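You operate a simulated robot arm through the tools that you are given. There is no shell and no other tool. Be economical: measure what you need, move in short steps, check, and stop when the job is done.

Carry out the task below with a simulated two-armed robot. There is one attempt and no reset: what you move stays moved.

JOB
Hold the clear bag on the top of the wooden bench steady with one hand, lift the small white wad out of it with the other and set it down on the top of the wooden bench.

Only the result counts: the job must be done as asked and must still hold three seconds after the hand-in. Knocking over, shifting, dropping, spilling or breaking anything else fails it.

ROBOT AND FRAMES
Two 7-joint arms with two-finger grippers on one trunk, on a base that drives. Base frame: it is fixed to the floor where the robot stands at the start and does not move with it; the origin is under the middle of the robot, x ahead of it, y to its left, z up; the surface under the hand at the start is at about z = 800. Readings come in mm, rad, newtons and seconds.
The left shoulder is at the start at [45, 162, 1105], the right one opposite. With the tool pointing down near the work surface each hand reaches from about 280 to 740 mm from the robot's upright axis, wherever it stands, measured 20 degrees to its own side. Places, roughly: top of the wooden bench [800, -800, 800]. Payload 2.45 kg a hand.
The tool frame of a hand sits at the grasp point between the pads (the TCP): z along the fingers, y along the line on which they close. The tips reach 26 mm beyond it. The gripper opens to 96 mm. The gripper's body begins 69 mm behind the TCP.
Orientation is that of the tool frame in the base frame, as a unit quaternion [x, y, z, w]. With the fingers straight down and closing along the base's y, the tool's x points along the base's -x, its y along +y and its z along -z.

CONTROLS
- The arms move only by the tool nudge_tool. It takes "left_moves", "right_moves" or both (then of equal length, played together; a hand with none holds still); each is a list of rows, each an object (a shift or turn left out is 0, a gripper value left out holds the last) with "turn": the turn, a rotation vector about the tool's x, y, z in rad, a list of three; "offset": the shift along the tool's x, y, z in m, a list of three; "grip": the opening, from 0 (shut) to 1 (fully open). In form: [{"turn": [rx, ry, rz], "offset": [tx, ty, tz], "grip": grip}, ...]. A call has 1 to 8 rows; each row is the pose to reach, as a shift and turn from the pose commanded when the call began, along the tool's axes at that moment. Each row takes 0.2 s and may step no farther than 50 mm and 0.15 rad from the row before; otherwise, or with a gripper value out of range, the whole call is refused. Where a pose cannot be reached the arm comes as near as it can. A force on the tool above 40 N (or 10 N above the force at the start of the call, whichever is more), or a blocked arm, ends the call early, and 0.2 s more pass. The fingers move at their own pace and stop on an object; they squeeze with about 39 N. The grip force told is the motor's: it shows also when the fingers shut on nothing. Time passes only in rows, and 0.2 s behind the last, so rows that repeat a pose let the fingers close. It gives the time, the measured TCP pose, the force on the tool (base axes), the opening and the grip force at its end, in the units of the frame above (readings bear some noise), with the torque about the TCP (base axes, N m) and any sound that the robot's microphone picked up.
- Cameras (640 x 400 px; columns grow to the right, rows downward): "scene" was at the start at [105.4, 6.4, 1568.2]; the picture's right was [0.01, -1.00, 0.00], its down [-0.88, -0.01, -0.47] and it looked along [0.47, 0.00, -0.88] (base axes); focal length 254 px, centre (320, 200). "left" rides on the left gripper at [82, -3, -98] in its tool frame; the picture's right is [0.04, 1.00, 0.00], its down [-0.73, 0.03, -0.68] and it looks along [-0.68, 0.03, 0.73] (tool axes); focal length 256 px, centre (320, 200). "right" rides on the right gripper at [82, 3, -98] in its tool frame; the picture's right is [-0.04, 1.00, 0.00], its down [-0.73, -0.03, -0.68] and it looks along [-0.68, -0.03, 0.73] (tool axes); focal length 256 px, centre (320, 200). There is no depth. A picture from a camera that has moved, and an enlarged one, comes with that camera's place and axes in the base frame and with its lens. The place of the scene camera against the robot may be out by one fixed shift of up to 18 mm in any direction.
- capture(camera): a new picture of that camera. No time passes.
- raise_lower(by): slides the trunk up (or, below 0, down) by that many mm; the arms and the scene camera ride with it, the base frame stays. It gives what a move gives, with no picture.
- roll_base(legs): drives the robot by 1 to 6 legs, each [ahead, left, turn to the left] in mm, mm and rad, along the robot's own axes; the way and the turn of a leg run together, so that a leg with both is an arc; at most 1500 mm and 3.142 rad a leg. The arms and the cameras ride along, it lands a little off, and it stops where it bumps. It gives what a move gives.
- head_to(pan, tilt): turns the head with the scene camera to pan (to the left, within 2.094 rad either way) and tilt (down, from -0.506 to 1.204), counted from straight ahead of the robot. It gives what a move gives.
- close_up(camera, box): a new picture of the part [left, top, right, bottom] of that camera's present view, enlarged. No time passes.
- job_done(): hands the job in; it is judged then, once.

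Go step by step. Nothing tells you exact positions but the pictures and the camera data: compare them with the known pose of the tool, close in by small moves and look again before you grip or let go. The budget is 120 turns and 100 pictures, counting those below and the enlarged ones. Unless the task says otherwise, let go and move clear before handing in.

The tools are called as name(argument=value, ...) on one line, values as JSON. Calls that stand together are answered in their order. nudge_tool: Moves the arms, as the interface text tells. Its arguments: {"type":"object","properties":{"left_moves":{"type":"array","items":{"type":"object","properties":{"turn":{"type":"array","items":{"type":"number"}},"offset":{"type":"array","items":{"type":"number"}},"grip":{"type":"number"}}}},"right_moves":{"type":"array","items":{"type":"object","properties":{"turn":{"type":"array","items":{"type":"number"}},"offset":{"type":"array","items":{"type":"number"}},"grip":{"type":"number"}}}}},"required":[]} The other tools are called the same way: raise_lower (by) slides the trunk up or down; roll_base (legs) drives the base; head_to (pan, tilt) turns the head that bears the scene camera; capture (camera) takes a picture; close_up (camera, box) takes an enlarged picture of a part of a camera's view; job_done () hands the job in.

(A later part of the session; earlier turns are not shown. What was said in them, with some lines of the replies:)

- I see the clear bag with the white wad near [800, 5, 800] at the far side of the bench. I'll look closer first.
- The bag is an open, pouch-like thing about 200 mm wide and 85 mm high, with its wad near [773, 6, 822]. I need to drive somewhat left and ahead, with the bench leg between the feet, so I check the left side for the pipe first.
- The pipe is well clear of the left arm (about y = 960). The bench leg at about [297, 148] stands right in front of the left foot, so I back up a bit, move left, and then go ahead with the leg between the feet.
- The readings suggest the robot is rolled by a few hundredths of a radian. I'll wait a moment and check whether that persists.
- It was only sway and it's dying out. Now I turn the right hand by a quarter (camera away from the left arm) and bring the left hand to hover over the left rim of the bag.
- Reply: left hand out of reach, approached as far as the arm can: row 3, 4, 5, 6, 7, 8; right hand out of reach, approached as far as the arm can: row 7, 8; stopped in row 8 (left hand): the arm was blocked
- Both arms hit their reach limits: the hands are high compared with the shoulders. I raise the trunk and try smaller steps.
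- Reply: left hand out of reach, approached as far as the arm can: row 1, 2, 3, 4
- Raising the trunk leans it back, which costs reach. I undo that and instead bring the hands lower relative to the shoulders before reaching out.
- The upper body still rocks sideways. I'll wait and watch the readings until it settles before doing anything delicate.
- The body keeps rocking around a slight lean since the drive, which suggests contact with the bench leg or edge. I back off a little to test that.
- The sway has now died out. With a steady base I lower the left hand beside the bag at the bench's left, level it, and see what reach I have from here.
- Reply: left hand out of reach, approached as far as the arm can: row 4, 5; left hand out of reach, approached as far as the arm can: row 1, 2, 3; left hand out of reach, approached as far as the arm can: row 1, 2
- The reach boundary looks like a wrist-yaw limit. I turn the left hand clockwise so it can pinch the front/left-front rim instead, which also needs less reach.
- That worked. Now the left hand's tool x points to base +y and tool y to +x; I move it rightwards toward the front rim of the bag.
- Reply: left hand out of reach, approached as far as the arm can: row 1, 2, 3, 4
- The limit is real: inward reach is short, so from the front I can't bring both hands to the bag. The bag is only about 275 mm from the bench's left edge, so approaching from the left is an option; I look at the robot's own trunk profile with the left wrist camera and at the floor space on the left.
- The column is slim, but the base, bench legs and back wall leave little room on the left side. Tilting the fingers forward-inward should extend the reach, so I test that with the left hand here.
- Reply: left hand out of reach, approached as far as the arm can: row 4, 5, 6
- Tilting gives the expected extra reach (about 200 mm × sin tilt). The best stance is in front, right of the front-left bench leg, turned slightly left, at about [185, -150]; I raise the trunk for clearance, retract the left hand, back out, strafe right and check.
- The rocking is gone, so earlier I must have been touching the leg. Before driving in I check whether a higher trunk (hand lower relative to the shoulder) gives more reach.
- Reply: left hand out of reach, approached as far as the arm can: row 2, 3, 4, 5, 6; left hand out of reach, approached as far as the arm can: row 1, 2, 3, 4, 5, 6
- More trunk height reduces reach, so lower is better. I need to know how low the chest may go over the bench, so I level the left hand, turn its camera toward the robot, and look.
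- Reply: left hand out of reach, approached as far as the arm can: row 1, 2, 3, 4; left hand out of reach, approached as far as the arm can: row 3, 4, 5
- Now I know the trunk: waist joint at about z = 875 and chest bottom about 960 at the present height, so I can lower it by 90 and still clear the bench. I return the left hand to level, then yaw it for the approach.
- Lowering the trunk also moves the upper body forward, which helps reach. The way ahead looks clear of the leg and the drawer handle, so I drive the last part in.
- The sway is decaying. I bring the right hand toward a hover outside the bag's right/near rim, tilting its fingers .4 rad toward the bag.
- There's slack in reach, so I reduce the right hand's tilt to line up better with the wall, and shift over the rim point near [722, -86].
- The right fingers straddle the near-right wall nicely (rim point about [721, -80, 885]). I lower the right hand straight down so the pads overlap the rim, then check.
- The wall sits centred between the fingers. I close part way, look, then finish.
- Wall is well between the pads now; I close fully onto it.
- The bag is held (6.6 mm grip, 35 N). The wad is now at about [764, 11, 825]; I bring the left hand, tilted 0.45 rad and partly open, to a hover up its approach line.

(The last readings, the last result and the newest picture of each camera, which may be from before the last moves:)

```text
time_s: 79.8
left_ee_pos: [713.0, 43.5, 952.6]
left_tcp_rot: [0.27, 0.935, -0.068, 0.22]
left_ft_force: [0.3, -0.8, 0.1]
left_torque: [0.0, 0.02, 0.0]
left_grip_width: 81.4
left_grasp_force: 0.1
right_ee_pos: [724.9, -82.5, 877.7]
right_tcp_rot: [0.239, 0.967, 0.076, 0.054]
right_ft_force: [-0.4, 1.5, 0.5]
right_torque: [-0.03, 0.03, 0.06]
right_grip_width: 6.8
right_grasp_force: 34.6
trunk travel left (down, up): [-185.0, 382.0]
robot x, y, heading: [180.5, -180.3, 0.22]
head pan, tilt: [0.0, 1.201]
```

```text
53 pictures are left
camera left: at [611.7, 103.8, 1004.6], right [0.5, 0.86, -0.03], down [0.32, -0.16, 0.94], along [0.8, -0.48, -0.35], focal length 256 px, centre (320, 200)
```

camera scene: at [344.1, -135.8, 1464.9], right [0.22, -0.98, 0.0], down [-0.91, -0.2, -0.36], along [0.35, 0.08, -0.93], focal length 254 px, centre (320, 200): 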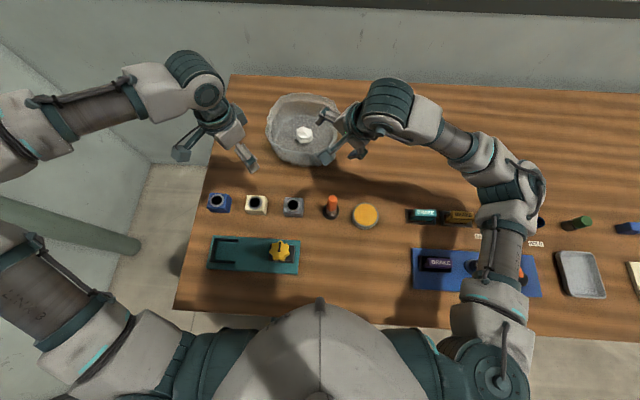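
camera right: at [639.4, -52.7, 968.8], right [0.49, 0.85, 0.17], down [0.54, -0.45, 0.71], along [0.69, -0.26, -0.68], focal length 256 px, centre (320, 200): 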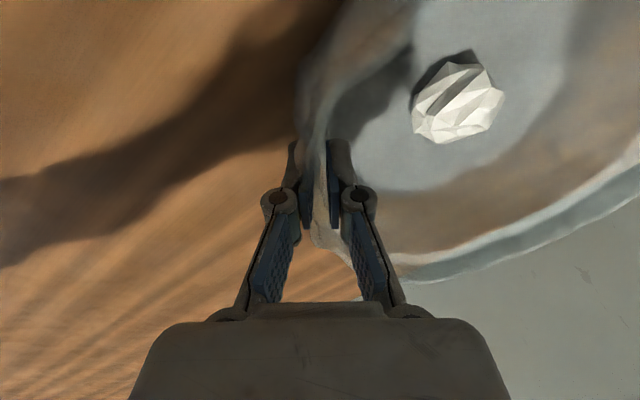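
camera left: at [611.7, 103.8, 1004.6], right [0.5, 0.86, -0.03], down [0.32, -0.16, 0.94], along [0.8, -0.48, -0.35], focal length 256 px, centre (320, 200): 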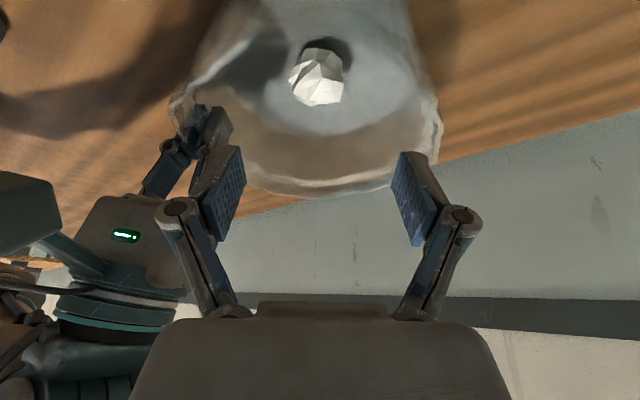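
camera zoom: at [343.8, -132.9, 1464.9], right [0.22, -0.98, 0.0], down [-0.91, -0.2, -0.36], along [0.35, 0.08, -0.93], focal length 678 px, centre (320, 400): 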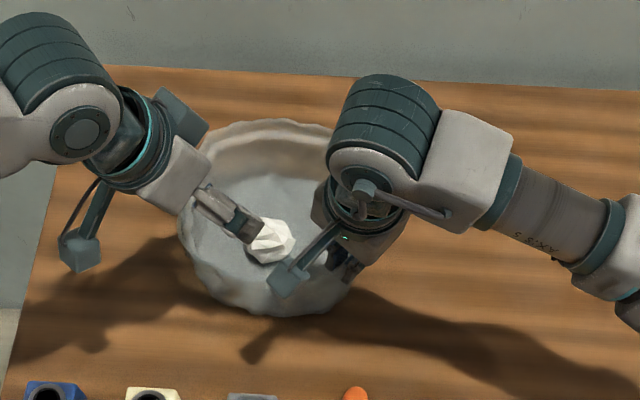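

nudge_tool(left_moves=[{"offset": [0.001, 0, 0.025]}, {"offset": [0.002, 0, 0.05]}, {"offset": [0.003, 0, 0.075]}, {"offset": [0.004, 0, 0.1]}])

capture(camera="left")

close_up(camera="scene", box=[200, 50, 440, 200])

capture(camera="right")

```text
time_s: 80.8
left_ee_pos: [746.9, 21.3, 860.0]
left_tcp_rot: [0.269, 0.935, -0.067, 0.22]
left_ft_force: [0.3, 0.9, 1.0]
left_torque: [0.01, 0.01, -0.02]
left_grip_width: 81.6
left_grasp_force: 0.0
right_ee_pos: [723.8, -82.1, 876.7]
right_tcp_rot: [0.24, 0.966, 0.075, 0.054]
right_ft_force: [0.1, 0.0, 0.8]
right_torque: [0.03, -0.02, 0.07]
right_grip_width: 6.6
right_grasp_force: 34.3
trunk travel left (down, up): [-185.0, 382.0]
robot x, y, heading: [176.4, -180.6, 0.222]
head pan, tilt: [0.0, 1.201]
```

```text
52 pictures are left
camera left: at [645.6, 81.9, 911.1], right [0.5, 0.86, -0.03], down [0.32, -0.16, 0.94], along [0.8, -0.48, -0.35], focal length 256 px, centre (320, 200)
```

left: 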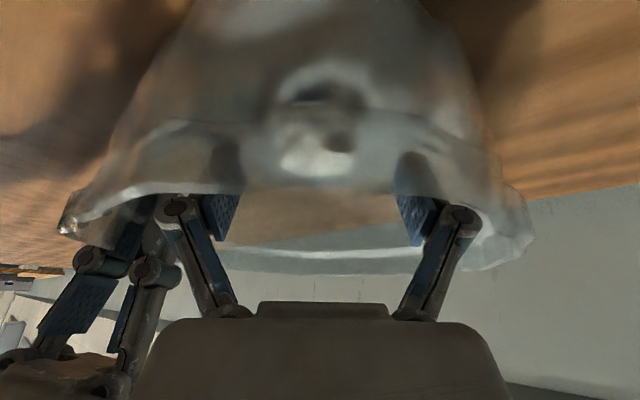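

```text
2.67 times, centred on (320, 125) of scene
camera zoom: at [344.1, -132.7, 1464.8], right [0.22, -0.98, 0.0], down [-0.91, -0.2, -0.36], along [0.35, 0.08, -0.93], focal length 678 px, centre (320, 400)
```

zoom: 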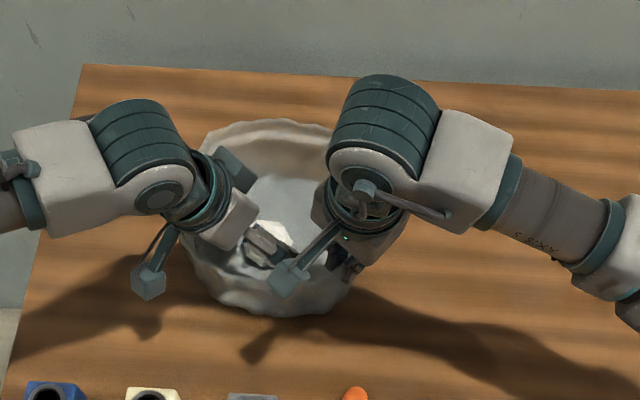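

```text
50 pictures are left
camera right: at [639.7, -52.7, 968.9], right [0.49, 0.85, 0.17], down [0.54, -0.45, 0.71], along [0.69, -0.26, -0.68], focal length 256 px, centre (320, 200)
```

right: 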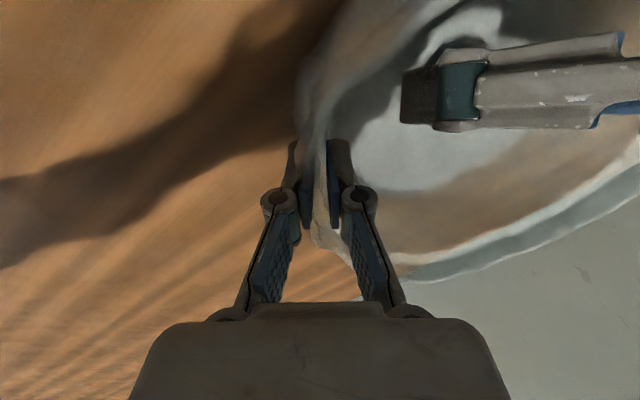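

The wad is centred between the left fingers. I go in the last 27 mm, keeping the tips just off the bag's floor, and close on the wad.

nudge_tool(left_moves=[{"offset": [0, 0, 0.009]}, {"offset": [0, 0, 0.018]}, {"offset": [0, 0, 0.027]}])

capture(camera="right")

capture(camera="left")

```text
time_s: 81.6
left_ee_pos: [752.9, 19.2, 836.9]
left_tcp_rot: [0.269, 0.935, -0.067, 0.222]
left_ft_force: [-0.1, 0.6, 0.4]
left_torque: [0.05, -0.02, -0.02]
left_grip_width: 81.6
left_grasp_force: 0.0
left hand out of reach, approached as far as the arm can: row 3
right_ee_pos: [724.1, -81.7, 877.2]
right_tcp_rot: [0.24, 0.966, 0.075, 0.054]
right_ft_force: [-0.1, -0.1, 0.7]
right_torque: [-0.06, 0.06, -0.02]
right_grip_width: 6.8
right_grasp_force: 34.7
trunk travel left (down, up): [-185.0, 382.0]
robot x, y, heading: [176.3, -175.8, 0.224]
head pan, tilt: [0.0, 1.201]
```

```text
49 pictures are left
camera right: at [639.5, -52.9, 968.9], right [0.49, 0.85, 0.17], down [0.54, -0.45, 0.71], along [0.69, -0.26, -0.68], focal length 256 px, centre (320, 200)
```

right: 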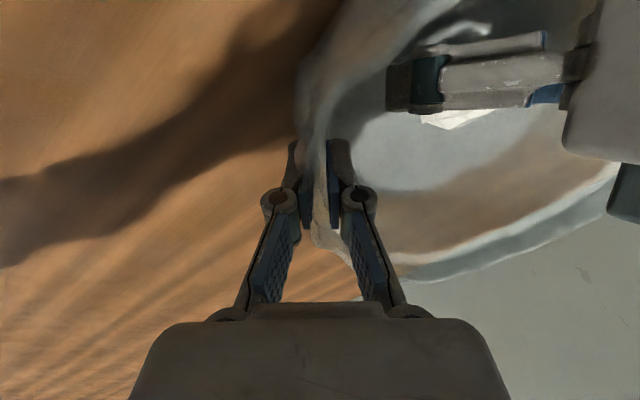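

```text
48 pictures are left
camera left: at [650.3, 80.2, 888.3], right [0.5, 0.86, -0.03], down [0.32, -0.16, 0.94], along [0.8, -0.48, -0.35], focal length 256 px, centre (320, 200)
```

left: 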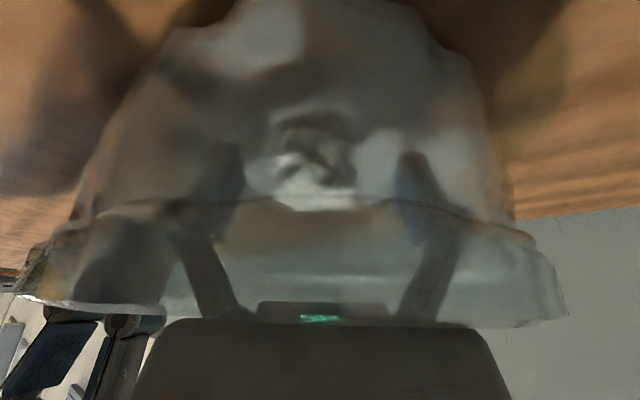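

The left hand is at its reach limit, but the pads span the wad. I close on it.

nudge_tool(left_moves=[{"grip": 0.6}, {"grip": 0.45}, {"grip": 0.3}, {"grip": 0.15}, {"grip": 0.0}, {"grip": 0.0}])

capture(camera="right")

capture(camera="left")

```text
time_s: 83.0
left_ee_pos: [751.7, 20.2, 838.6]
left_tcp_rot: [0.269, 0.935, -0.068, 0.221]
left_ft_force: [-0.7, 1.1, 2.8]
left_torque: [-0.02, 0.03, -0.01]
left_grip_width: 55.9
left_grasp_force: 39.1
right_ee_pos: [724.7, -81.3, 876.3]
right_tcp_rot: [0.24, 0.966, 0.076, 0.054]
right_ft_force: [1.6, 0.2, -0.6]
right_torque: [-0.14, 0.07, -0.22]
right_grip_width: 6.8
right_grasp_force: 34.9
trunk travel left (down, up): [-185.0, 382.0]
robot x, y, heading: [177.3, -176.3, 0.221]
head pan, tilt: [0.0, 1.201]
```

```text
47 pictures are left
camera right: at [639.4, -53.0, 969.0], right [0.49, 0.85, 0.17], down [0.54, -0.45, 0.71], along [0.69, -0.26, -0.68], focal length 256 px, centre (320, 200)
```

right: 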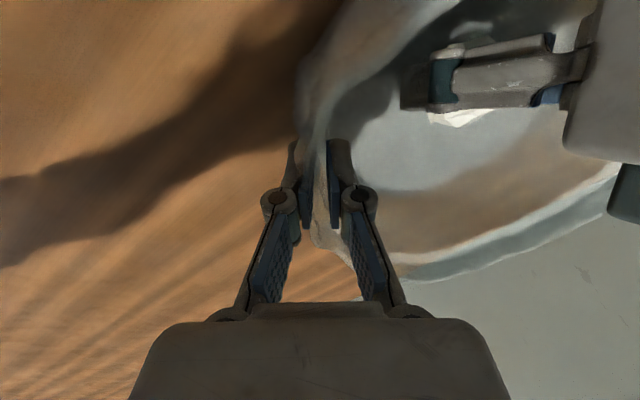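

```text
46 pictures are left
camera left: at [650.2, 80.1, 888.5], right [0.5, 0.86, -0.03], down [0.32, -0.16, 0.94], along [0.8, -0.48, -0.35], focal length 256 px, centre (320, 200)
```

left: 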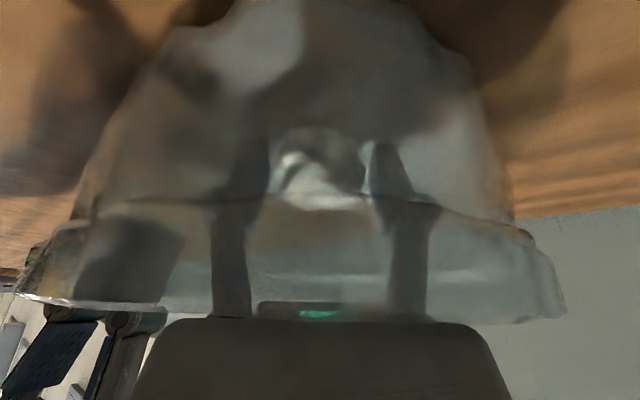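

The wad is gripped (56 mm, 39 N). I draw it out slowly back along the approach line while the right hand holds the bag.

nudge_tool(left_moves=[{"offset": [0, 0, -0.01]}, {"offset": [0, 0, -0.02]}, {"offset": [0, 0, -0.03]}, {"offset": [0, 0, -0.04]}, {"offset": [0, 0, -0.055]}, {"offset": [0, 0, -0.07]}])

close_up(camera="scene", box=[200, 50, 440, 200])

capture(camera="left")

```text
time_s: 84.4
left_ee_pos: [724.9, 36.8, 902.9]
left_tcp_rot: [0.269, 0.935, -0.067, 0.22]
left_ft_force: [-0.3, -0.4, 0.1]
left_torque: [0.05, 0.0, -0.01]
left_grip_width: 56.0
left_grasp_force: 39.1
right_ee_pos: [723.0, -82.9, 877.1]
right_tcp_rot: [0.24, 0.967, 0.074, 0.053]
right_ft_force: [-0.3, 0.1, 1.9]
right_torque: [0.06, 0.07, 0.13]
right_grip_width: 6.7
right_grasp_force: 34.8
trunk travel left (down, up): [-185.0, 382.0]
robot x, y, heading: [178.9, -176.4, 0.215]
head pan, tilt: [0.0, 1.201]
```

```text
2.67 times, centred on (320, 125) of scene
camera zoom: at [343.0, -133.0, 1465.0], right [0.22, -0.98, 0.0], down [-0.91, -0.2, -0.36], along [0.35, 0.08, -0.93], focal length 678 px, centre (320, 400)
```

zoom: 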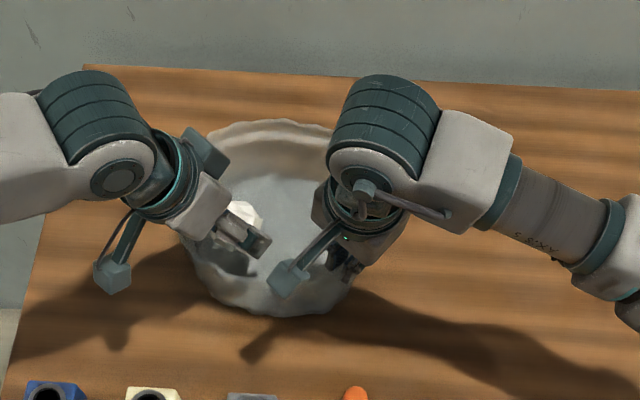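

```text
44 pictures are left
camera left: at [623.7, 96.6, 953.2], right [0.5, 0.86, -0.03], down [0.32, -0.16, 0.94], along [0.8, -0.48, -0.35], focal length 256 px, centre (320, 200)
```

left: 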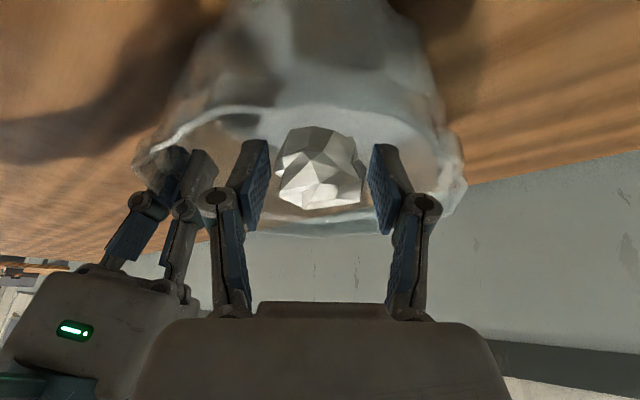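

The wad came free cleanly. I lift it well above the rim, then carry it to the free bench area left-front of the bag, near [655, 180].

nudge_tool(left_moves=[{"offset": [-0.0112, 0, -0.0223]}, {"offset": [-0.0224, 0, -0.0447]}, {"offset": [-0.0336, -0.0006, -0.067]}, {"offset": [-0.0074, 0.0166, -0.0803]}, {"offset": [0.0187, 0.0338, -0.0936]}, {"offset": [0.0449, 0.0509, -0.1068]}, {"offset": [0.071, 0.0681, -0.1201]}, {"offset": [0.0972, 0.0853, -0.1334]}])

capture(camera="scene")

capture(camera="left")

```text
time_s: 86.2
left_ee_pos: [647.7, 188.2, 975.4]
left_tcp_rot: [0.271, 0.935, -0.069, 0.22]
left_ft_force: [-0.1, -0.3, -0.4]
left_torque: [0.03, -0.01, -0.01]
left_grip_width: 55.6
left_grasp_force: 38.5
right_ee_pos: [723.7, -81.1, 877.7]
right_tcp_rot: [0.24, 0.966, 0.075, 0.054]
right_ft_force: [-0.2, 0.5, 1.0]
right_torque: [-0.18, 0.02, -0.21]
right_grip_width: 6.8
right_grasp_force: 34.8
trunk travel left (down, up): [-185.0, 382.0]
robot x, y, heading: [180.1, -180.9, 0.219]
head pan, tilt: [0.0, 1.201]
```

```text
43 pictures are left
camera scene: at [341.5, -130.1, 1465.1], right [0.22, -0.98, 0.0], down [-0.91, -0.2, -0.36], along [0.35, 0.08, -0.93], focal length 254 px, centre (320, 200)
```

scene: 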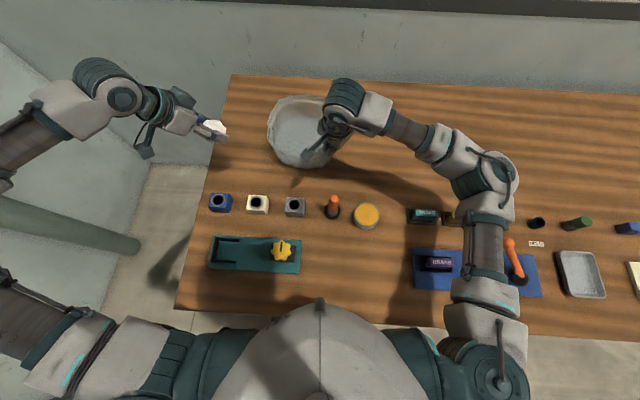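

```text
42 pictures are left
camera left: at [546.0, 248.7, 1027.6], right [0.5, 0.86, -0.03], down [0.32, -0.16, 0.94], along [0.8, -0.48, -0.35], focal length 256 px, centre (320, 200)
```

left: 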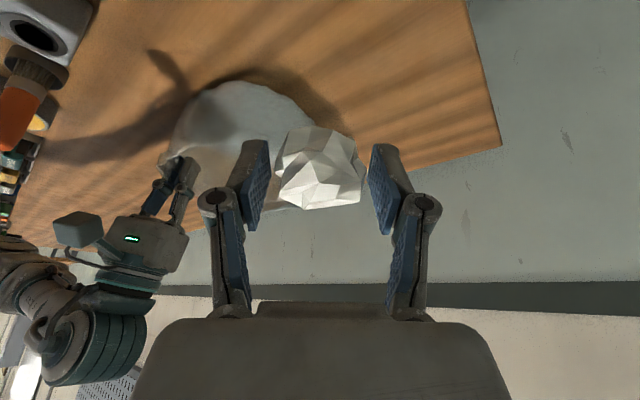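

The spot below is clear. I lower straight down, in two stages.

nudge_tool(left_moves=[{"offset": [0.0134, 0, 0.0268]}, {"offset": [0.0269, 0, 0.0536]}, {"offset": [0.0403, 0.001, 0.0805]}, {"offset": [0.0497, 0.001, 0.0992]}, {"offset": [0.0573, 0.001, 0.1144]}])

capture(camera="left")

close_up(camera="scene", box=[140, 70, 340, 195])

```text
time_s: 87.4
left_ee_pos: [646.5, 184.3, 849.1]
left_tcp_rot: [0.27, 0.935, -0.068, 0.219]
left_ft_force: [0.6, 0.9, -0.6]
left_torque: [0.01, 0.0, 0.0]
left_grip_width: 55.4
left_grasp_force: 39.2
right_ee_pos: [723.6, -81.5, 877.2]
right_tcp_rot: [0.239, 0.967, 0.074, 0.054]
right_ft_force: [0.6, -0.2, 1.2]
right_torque: [0.08, 0.02, 0.1]
right_grip_width: 6.4
right_grasp_force: 35.0
trunk travel left (down, up): [-185.0, 382.0]
robot x, y, heading: [178.7, -177.1, 0.217]
head pan, tilt: [0.0, 1.201]
```

```text
41 pictures are left
camera left: at [545.3, 245.7, 900.2], right [0.5, 0.86, -0.03], down [0.32, -0.16, 0.94], along [0.8, -0.48, -0.35], focal length 256 px, centre (320, 200)
```

left: 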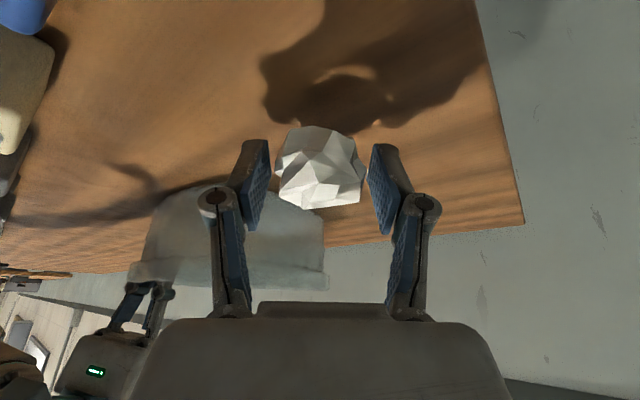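

```text
3.20 times, centred on (240, 132) of scene
camera zoom: at [342.5, -131.6, 1465.0], right [0.22, -0.98, 0.0], down [-0.91, -0.2, -0.36], along [0.35, 0.08, -0.93], focal length 813 px, centre (576, 416)
```

zoom: 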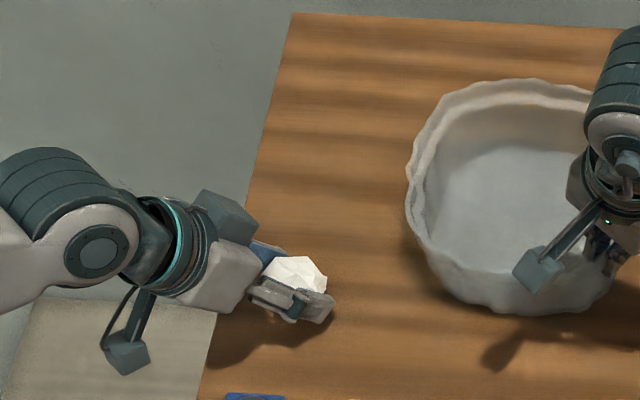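

nudge_tool(left_moves=[{"offset": [0.0025, 0, 0.0049]}, {"offset": [0.0049, 0, 0.0098]}])

nudge_tool(left_moves=[{"offset": [0.0009, 0, 0.0018]}, {"offset": [0.0013, 0, 0.0027]}])

close_up(camera="left", box=[220, 60, 420, 260])

```text
time_s: 88.0
left_ee_pos: [646.8, 187.1, 837.7]
left_tcp_rot: [0.269, 0.935, -0.068, 0.22]
left_ft_force: [-0.9, -0.7, -0.6]
left_torque: [-0.01, -0.04, 0.02]
left_grip_width: 55.7
left_grasp_force: 39.3
right_ee_pos: [724.1, -82.6, 877.3]
right_tcp_rot: [0.24, 0.966, 0.074, 0.054]
right_ft_force: [0.0, -0.1, 1.9]
right_torque: [-0.24, 0.14, -0.24]
right_grip_width: 6.7
right_grasp_force: 35.2
trunk travel left (down, up): [-185.0, 382.0]
robot x, y, heading: [174.5, -175.2, 0.216]
head pan, tilt: [0.0, 1.201]
```

```text
time_s: 88.6
left_ee_pos: [647.8, 187.3, 834.4]
left_tcp_rot: [0.269, 0.935, -0.067, 0.22]
left_ft_force: [-0.4, 0.4, -0.1]
left_torque: [0.0, 0.0, 0.01]
left_grip_width: 55.6
left_grasp_force: 39.2
right_ee_pos: [723.8, -81.8, 878.7]
right_tcp_rot: [0.239, 0.967, 0.074, 0.055]
right_ft_force: [-0.8, 0.3, 2.6]
right_torque: [-0.23, 0.16, -0.21]
right_grip_width: 6.4
right_grasp_force: 34.6
trunk travel left (down, up): [-185.0, 382.0]
robot x, y, heading: [178.7, -180.7, 0.217]
head pan, tilt: [0.0, 1.201]
```

```text
2.00 times, centred on (320, 160) of left
camera zoom: at [545.9, 246.5, 885.9], right [0.5, 0.86, -0.03], down [0.32, -0.16, 0.94], along [0.8, -0.48, -0.35], focal length 512 px, centre (320, 280)
```

zoom: 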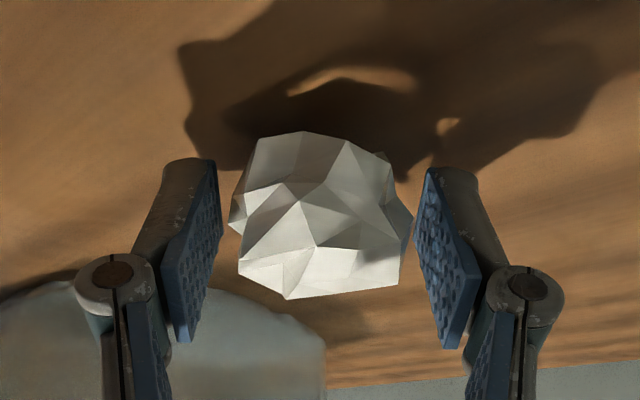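

No contact yet; I go on down in small steps.

nudge_tool(left_moves=[{"offset": [0.0009, 0, 0.0018]}, {"offset": [0.0018, 0, 0.0036]}])

nudge_tool(left_moves=[{"offset": [0.0009, 0, 0.0018]}, {"offset": [0.0018, 0, 0.0036]}])

close_up(camera="left", box=[220, 60, 420, 260])

```text
time_s: 89.2
left_ee_pos: [647.5, 186.4, 832.7]
left_tcp_rot: [0.269, 0.935, -0.066, 0.221]
left_ft_force: [-0.8, 0.4, 10.2]
left_torque: [-0.16, 0.14, -0.05]
left_grip_width: 55.4
left_grasp_force: 38.9
right_ee_pos: [723.6, -82.8, 876.2]
right_tcp_rot: [0.241, 0.966, 0.073, 0.054]
right_ft_force: [-0.2, 0.1, -0.3]
right_torque: [0.03, 0.04, 0.06]
right_grip_width: 6.6
right_grasp_force: 34.7
trunk travel left (down, up): [-185.0, 382.0]
robot x, y, heading: [174.6, -181.6, 0.223]
head pan, tilt: [0.0, 1.201]
```

```text
time_s: 89.8
left_ee_pos: [647.6, 186.8, 830.5]
left_tcp_rot: [0.271, 0.934, -0.066, 0.223]
left_ft_force: [0.0, 5.5, 29.2]
left_torque: [-0.25, -0.1, -0.1]
left_grip_width: 56.2
left_grasp_force: 39.0
right_ee_pos: [722.8, -82.6, 878.6]
right_tcp_rot: [0.24, 0.966, 0.075, 0.054]
right_ft_force: [-0.6, -0.1, -0.4]
right_torque: [0.05, 0.04, 0.1]
right_grip_width: 6.5
right_grasp_force: 35.0
trunk travel left (down, up): [-185.0, 382.0]
robot x, y, heading: [178.7, -178.2, 0.223]
head pan, tilt: [0.0, 1.201]
```

```text
2.00 times, centred on (320, 160) of left
camera zoom: at [545.9, 246.3, 880.4], right [0.5, 0.86, -0.02], down [0.31, -0.16, 0.94], along [0.81, -0.48, -0.35], focal length 512 px, centre (320, 280)
```

zoom: 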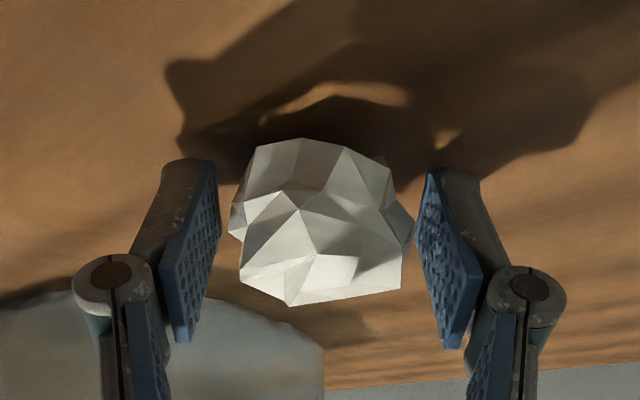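

It rests on the bench with 29 N of press; I ease that off and open slowly.

nudge_tool(left_moves=[{"offset": [-0.0013, 0, -0.0027]}, {"offset": [-0.0013, 0, -0.0027]}, {"offset": [-0.0013, 0, -0.0027], "grip": 0.62}, {"offset": [-0.0013, 0, -0.0027], "grip": 0.72}, {"offset": [-0.0013, 0, -0.0027], "grip": 0.85}, {"offset": [-0.0013, 0, -0.0027], "grip": 0.95}])

capture(camera="left")

```text
time_s: 91.2
left_ee_pos: [648.3, 186.7, 828.8]
left_tcp_rot: [0.268, 0.936, -0.066, 0.219]
left_ft_force: [0.3, -0.2, -0.6]
left_torque: [0.02, 0.01, -0.04]
left_grip_width: 91.3
left_grasp_force: 0.1
right_ee_pos: [724.6, -82.0, 877.3]
right_tcp_rot: [0.24, 0.966, 0.074, 0.053]
right_ft_force: [-0.3, -0.5, 5.1]
right_torque: [-0.18, 0.21, -0.19]
right_grip_width: 6.6
right_grasp_force: 35.1
trunk travel left (down, up): [-185.0, 382.0]
robot x, y, heading: [178.1, -180.7, 0.219]
head pan, tilt: [0.0, 1.201]
```

```text
37 pictures are left
camera left: at [546.2, 246.5, 880.1], right [0.5, 0.86, -0.03], down [0.32, -0.16, 0.94], along [0.8, -0.48, -0.35], focal length 256 px, centre (320, 200)
```

left: 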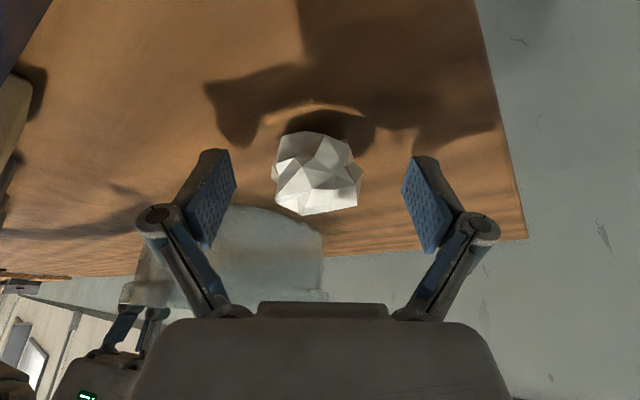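

The wad is down and free. I withdraw the left hand back along its axis, then upward.

nudge_tool(left_moves=[{"offset": [0, 0, -0.025]}, {"offset": [0, 0, -0.05]}, {"offset": [0, 0, -0.08]}, {"offset": [0, 0, -0.11]}, {"offset": [0, 0, -0.14]}])

nudge_tool(right_moves=[{"grip": 0.05}, {"grip": 0.1}, {"grip": 0.2}, {"grip": 0.3}, {"grip": 0.3}])

capture(camera="right")

capture(camera="scene")

```text
time_s: 92.4
left_ee_pos: [596.6, 221.7, 955.9]
left_tcp_rot: [0.27, 0.935, -0.069, 0.22]
left_ft_force: [-0.7, -0.1, -0.4]
left_torque: [0.01, -0.01, -0.02]
left_grip_width: 91.2
left_grasp_force: 0.1
right_ee_pos: [724.3, -82.4, 877.2]
right_tcp_rot: [0.24, 0.966, 0.074, 0.053]
right_ft_force: [0.4, -0.5, 2.0]
right_torque: [0.03, 0.02, 0.13]
right_grip_width: 6.3
right_grasp_force: 35.3
trunk travel left (down, up): [-185.0, 382.0]
robot x, y, heading: [179.1, -179.1, 0.222]
head pan, tilt: [0.0, 1.201]
```

```text
time_s: 93.6
left_ee_pos: [597.2, 221.5, 955.6]
left_tcp_rot: [0.269, 0.935, -0.067, 0.22]
left_ft_force: [-0.6, -0.4, -0.7]
left_torque: [-0.04, 0.04, 0.02]
left_grip_width: 91.2
left_grasp_force: 0.0
right_ee_pos: [723.1, -82.1, 877.2]
right_tcp_rot: [0.24, 0.967, 0.074, 0.053]
right_ft_force: [0.2, 0.4, 0.3]
right_torque: [-0.02, 0.01, 0.01]
right_grip_width: 28.7
right_grasp_force: 0.1
trunk travel left (down, up): [-185.0, 382.0]
robot x, y, heading: [177.2, -180.2, 0.221]
head pan, tilt: [0.0, 1.201]
```

```text
36 pictures are left
camera right: at [639.4, -52.5, 968.9], right [0.49, 0.85, 0.17], down [0.54, -0.45, 0.71], along [0.69, -0.26, -0.68], focal length 256 px, centre (320, 200)
```

right: 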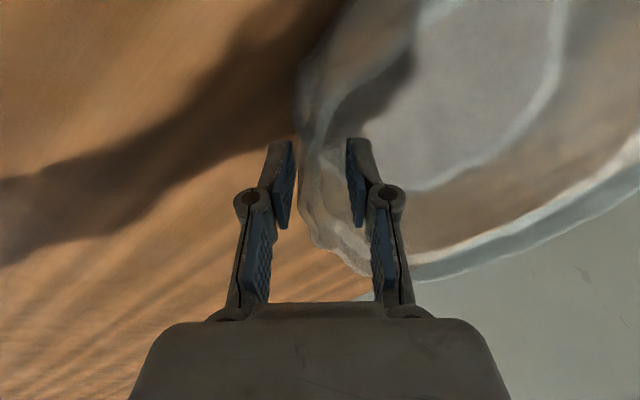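

```text
35 pictures are left
camera scene: at [342.0, -131.4, 1465.0], right [0.22, -0.98, 0.0], down [-0.91, -0.2, -0.36], along [0.35, 0.08, -0.93], focal length 254 px, centre (320, 200)
```

scene: 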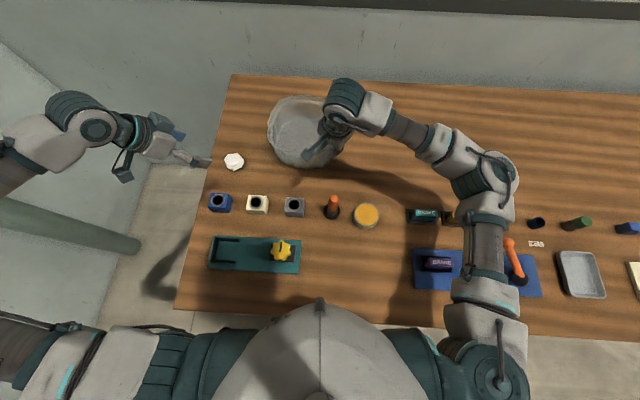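

The wad rests near the left edge area of the bench and the bag stands upright. I open the right hand further and lift it straight up out of the bag.

nudge_tool(right_moves=[{"grip": 0.6}, {"grip": 0.7}, {"offset": [-0.0015, 0.0036, -0.0209]}, {"offset": [-0.003, 0.0072, -0.0418]}, {"offset": [-0.0045, 0.0108, -0.0627]}, {"offset": [-0.006, 0.0144, -0.0836]}, {"offset": [-0.0075, 0.018, -0.1045]}])

close_up(camera="scene", box=[190, 60, 430, 260])

```text
time_s: 95.2
left_ee_pos: [597.1, 221.2, 955.5]
left_tcp_rot: [0.269, 0.935, -0.067, 0.22]
left_ft_force: [0.1, -0.3, -0.3]
left_torque: [0.0, -0.03, 0.04]
left_grip_width: 91.0
left_grasp_force: 0.1
right_ee_pos: [723.8, -83.0, 980.9]
right_tcp_rot: [0.239, 0.967, 0.074, 0.054]
right_ft_force: [0.3, 0.7, 0.5]
right_torque: [0.0, -0.01, 0.02]
right_grip_width: 67.0
right_grasp_force: 0.1
trunk travel left (down, up): [-185.0, 382.0]
robot x, y, heading: [180.6, -180.8, 0.219]
head pan, tilt: [0.0, 1.201]
```

```text
2.00 times, centred on (310, 160) of scene
camera zoom: at [341.6, -131.2, 1465.1], right [0.22, -0.98, 0.0], down [-0.91, -0.2, -0.36], along [0.35, 0.08, -0.93], focal length 508 px, centre (340, 280)
```

zoom: 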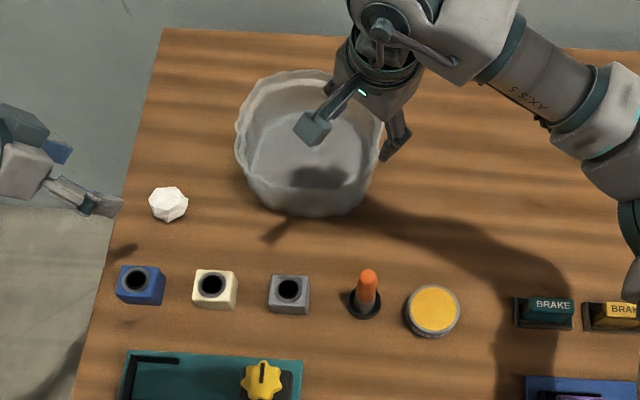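

The wad sits on the bench top, the bag stands upright and empty, nothing else was touched, and both hands are clear. I hand in.

job_done()

```text
The job is handed in.
```

The white wad is out of the bag and resting on the bench top, left and in front of the bag. The right hand held the bag while the left hand lifted the wad out. I handed the job in with both hands open and clear.

Two things could count against it:
- **Bag movement:** the bag shifted by roughly 15 mm when the right hand closed on its wall. It stayed upright and is now empty.
- **Possible bench contact:** the robot rocked for a while after I first drove in, possibly from touching a bench leg. The bench had not moved in the pictures, and nothing on it was disturbed.
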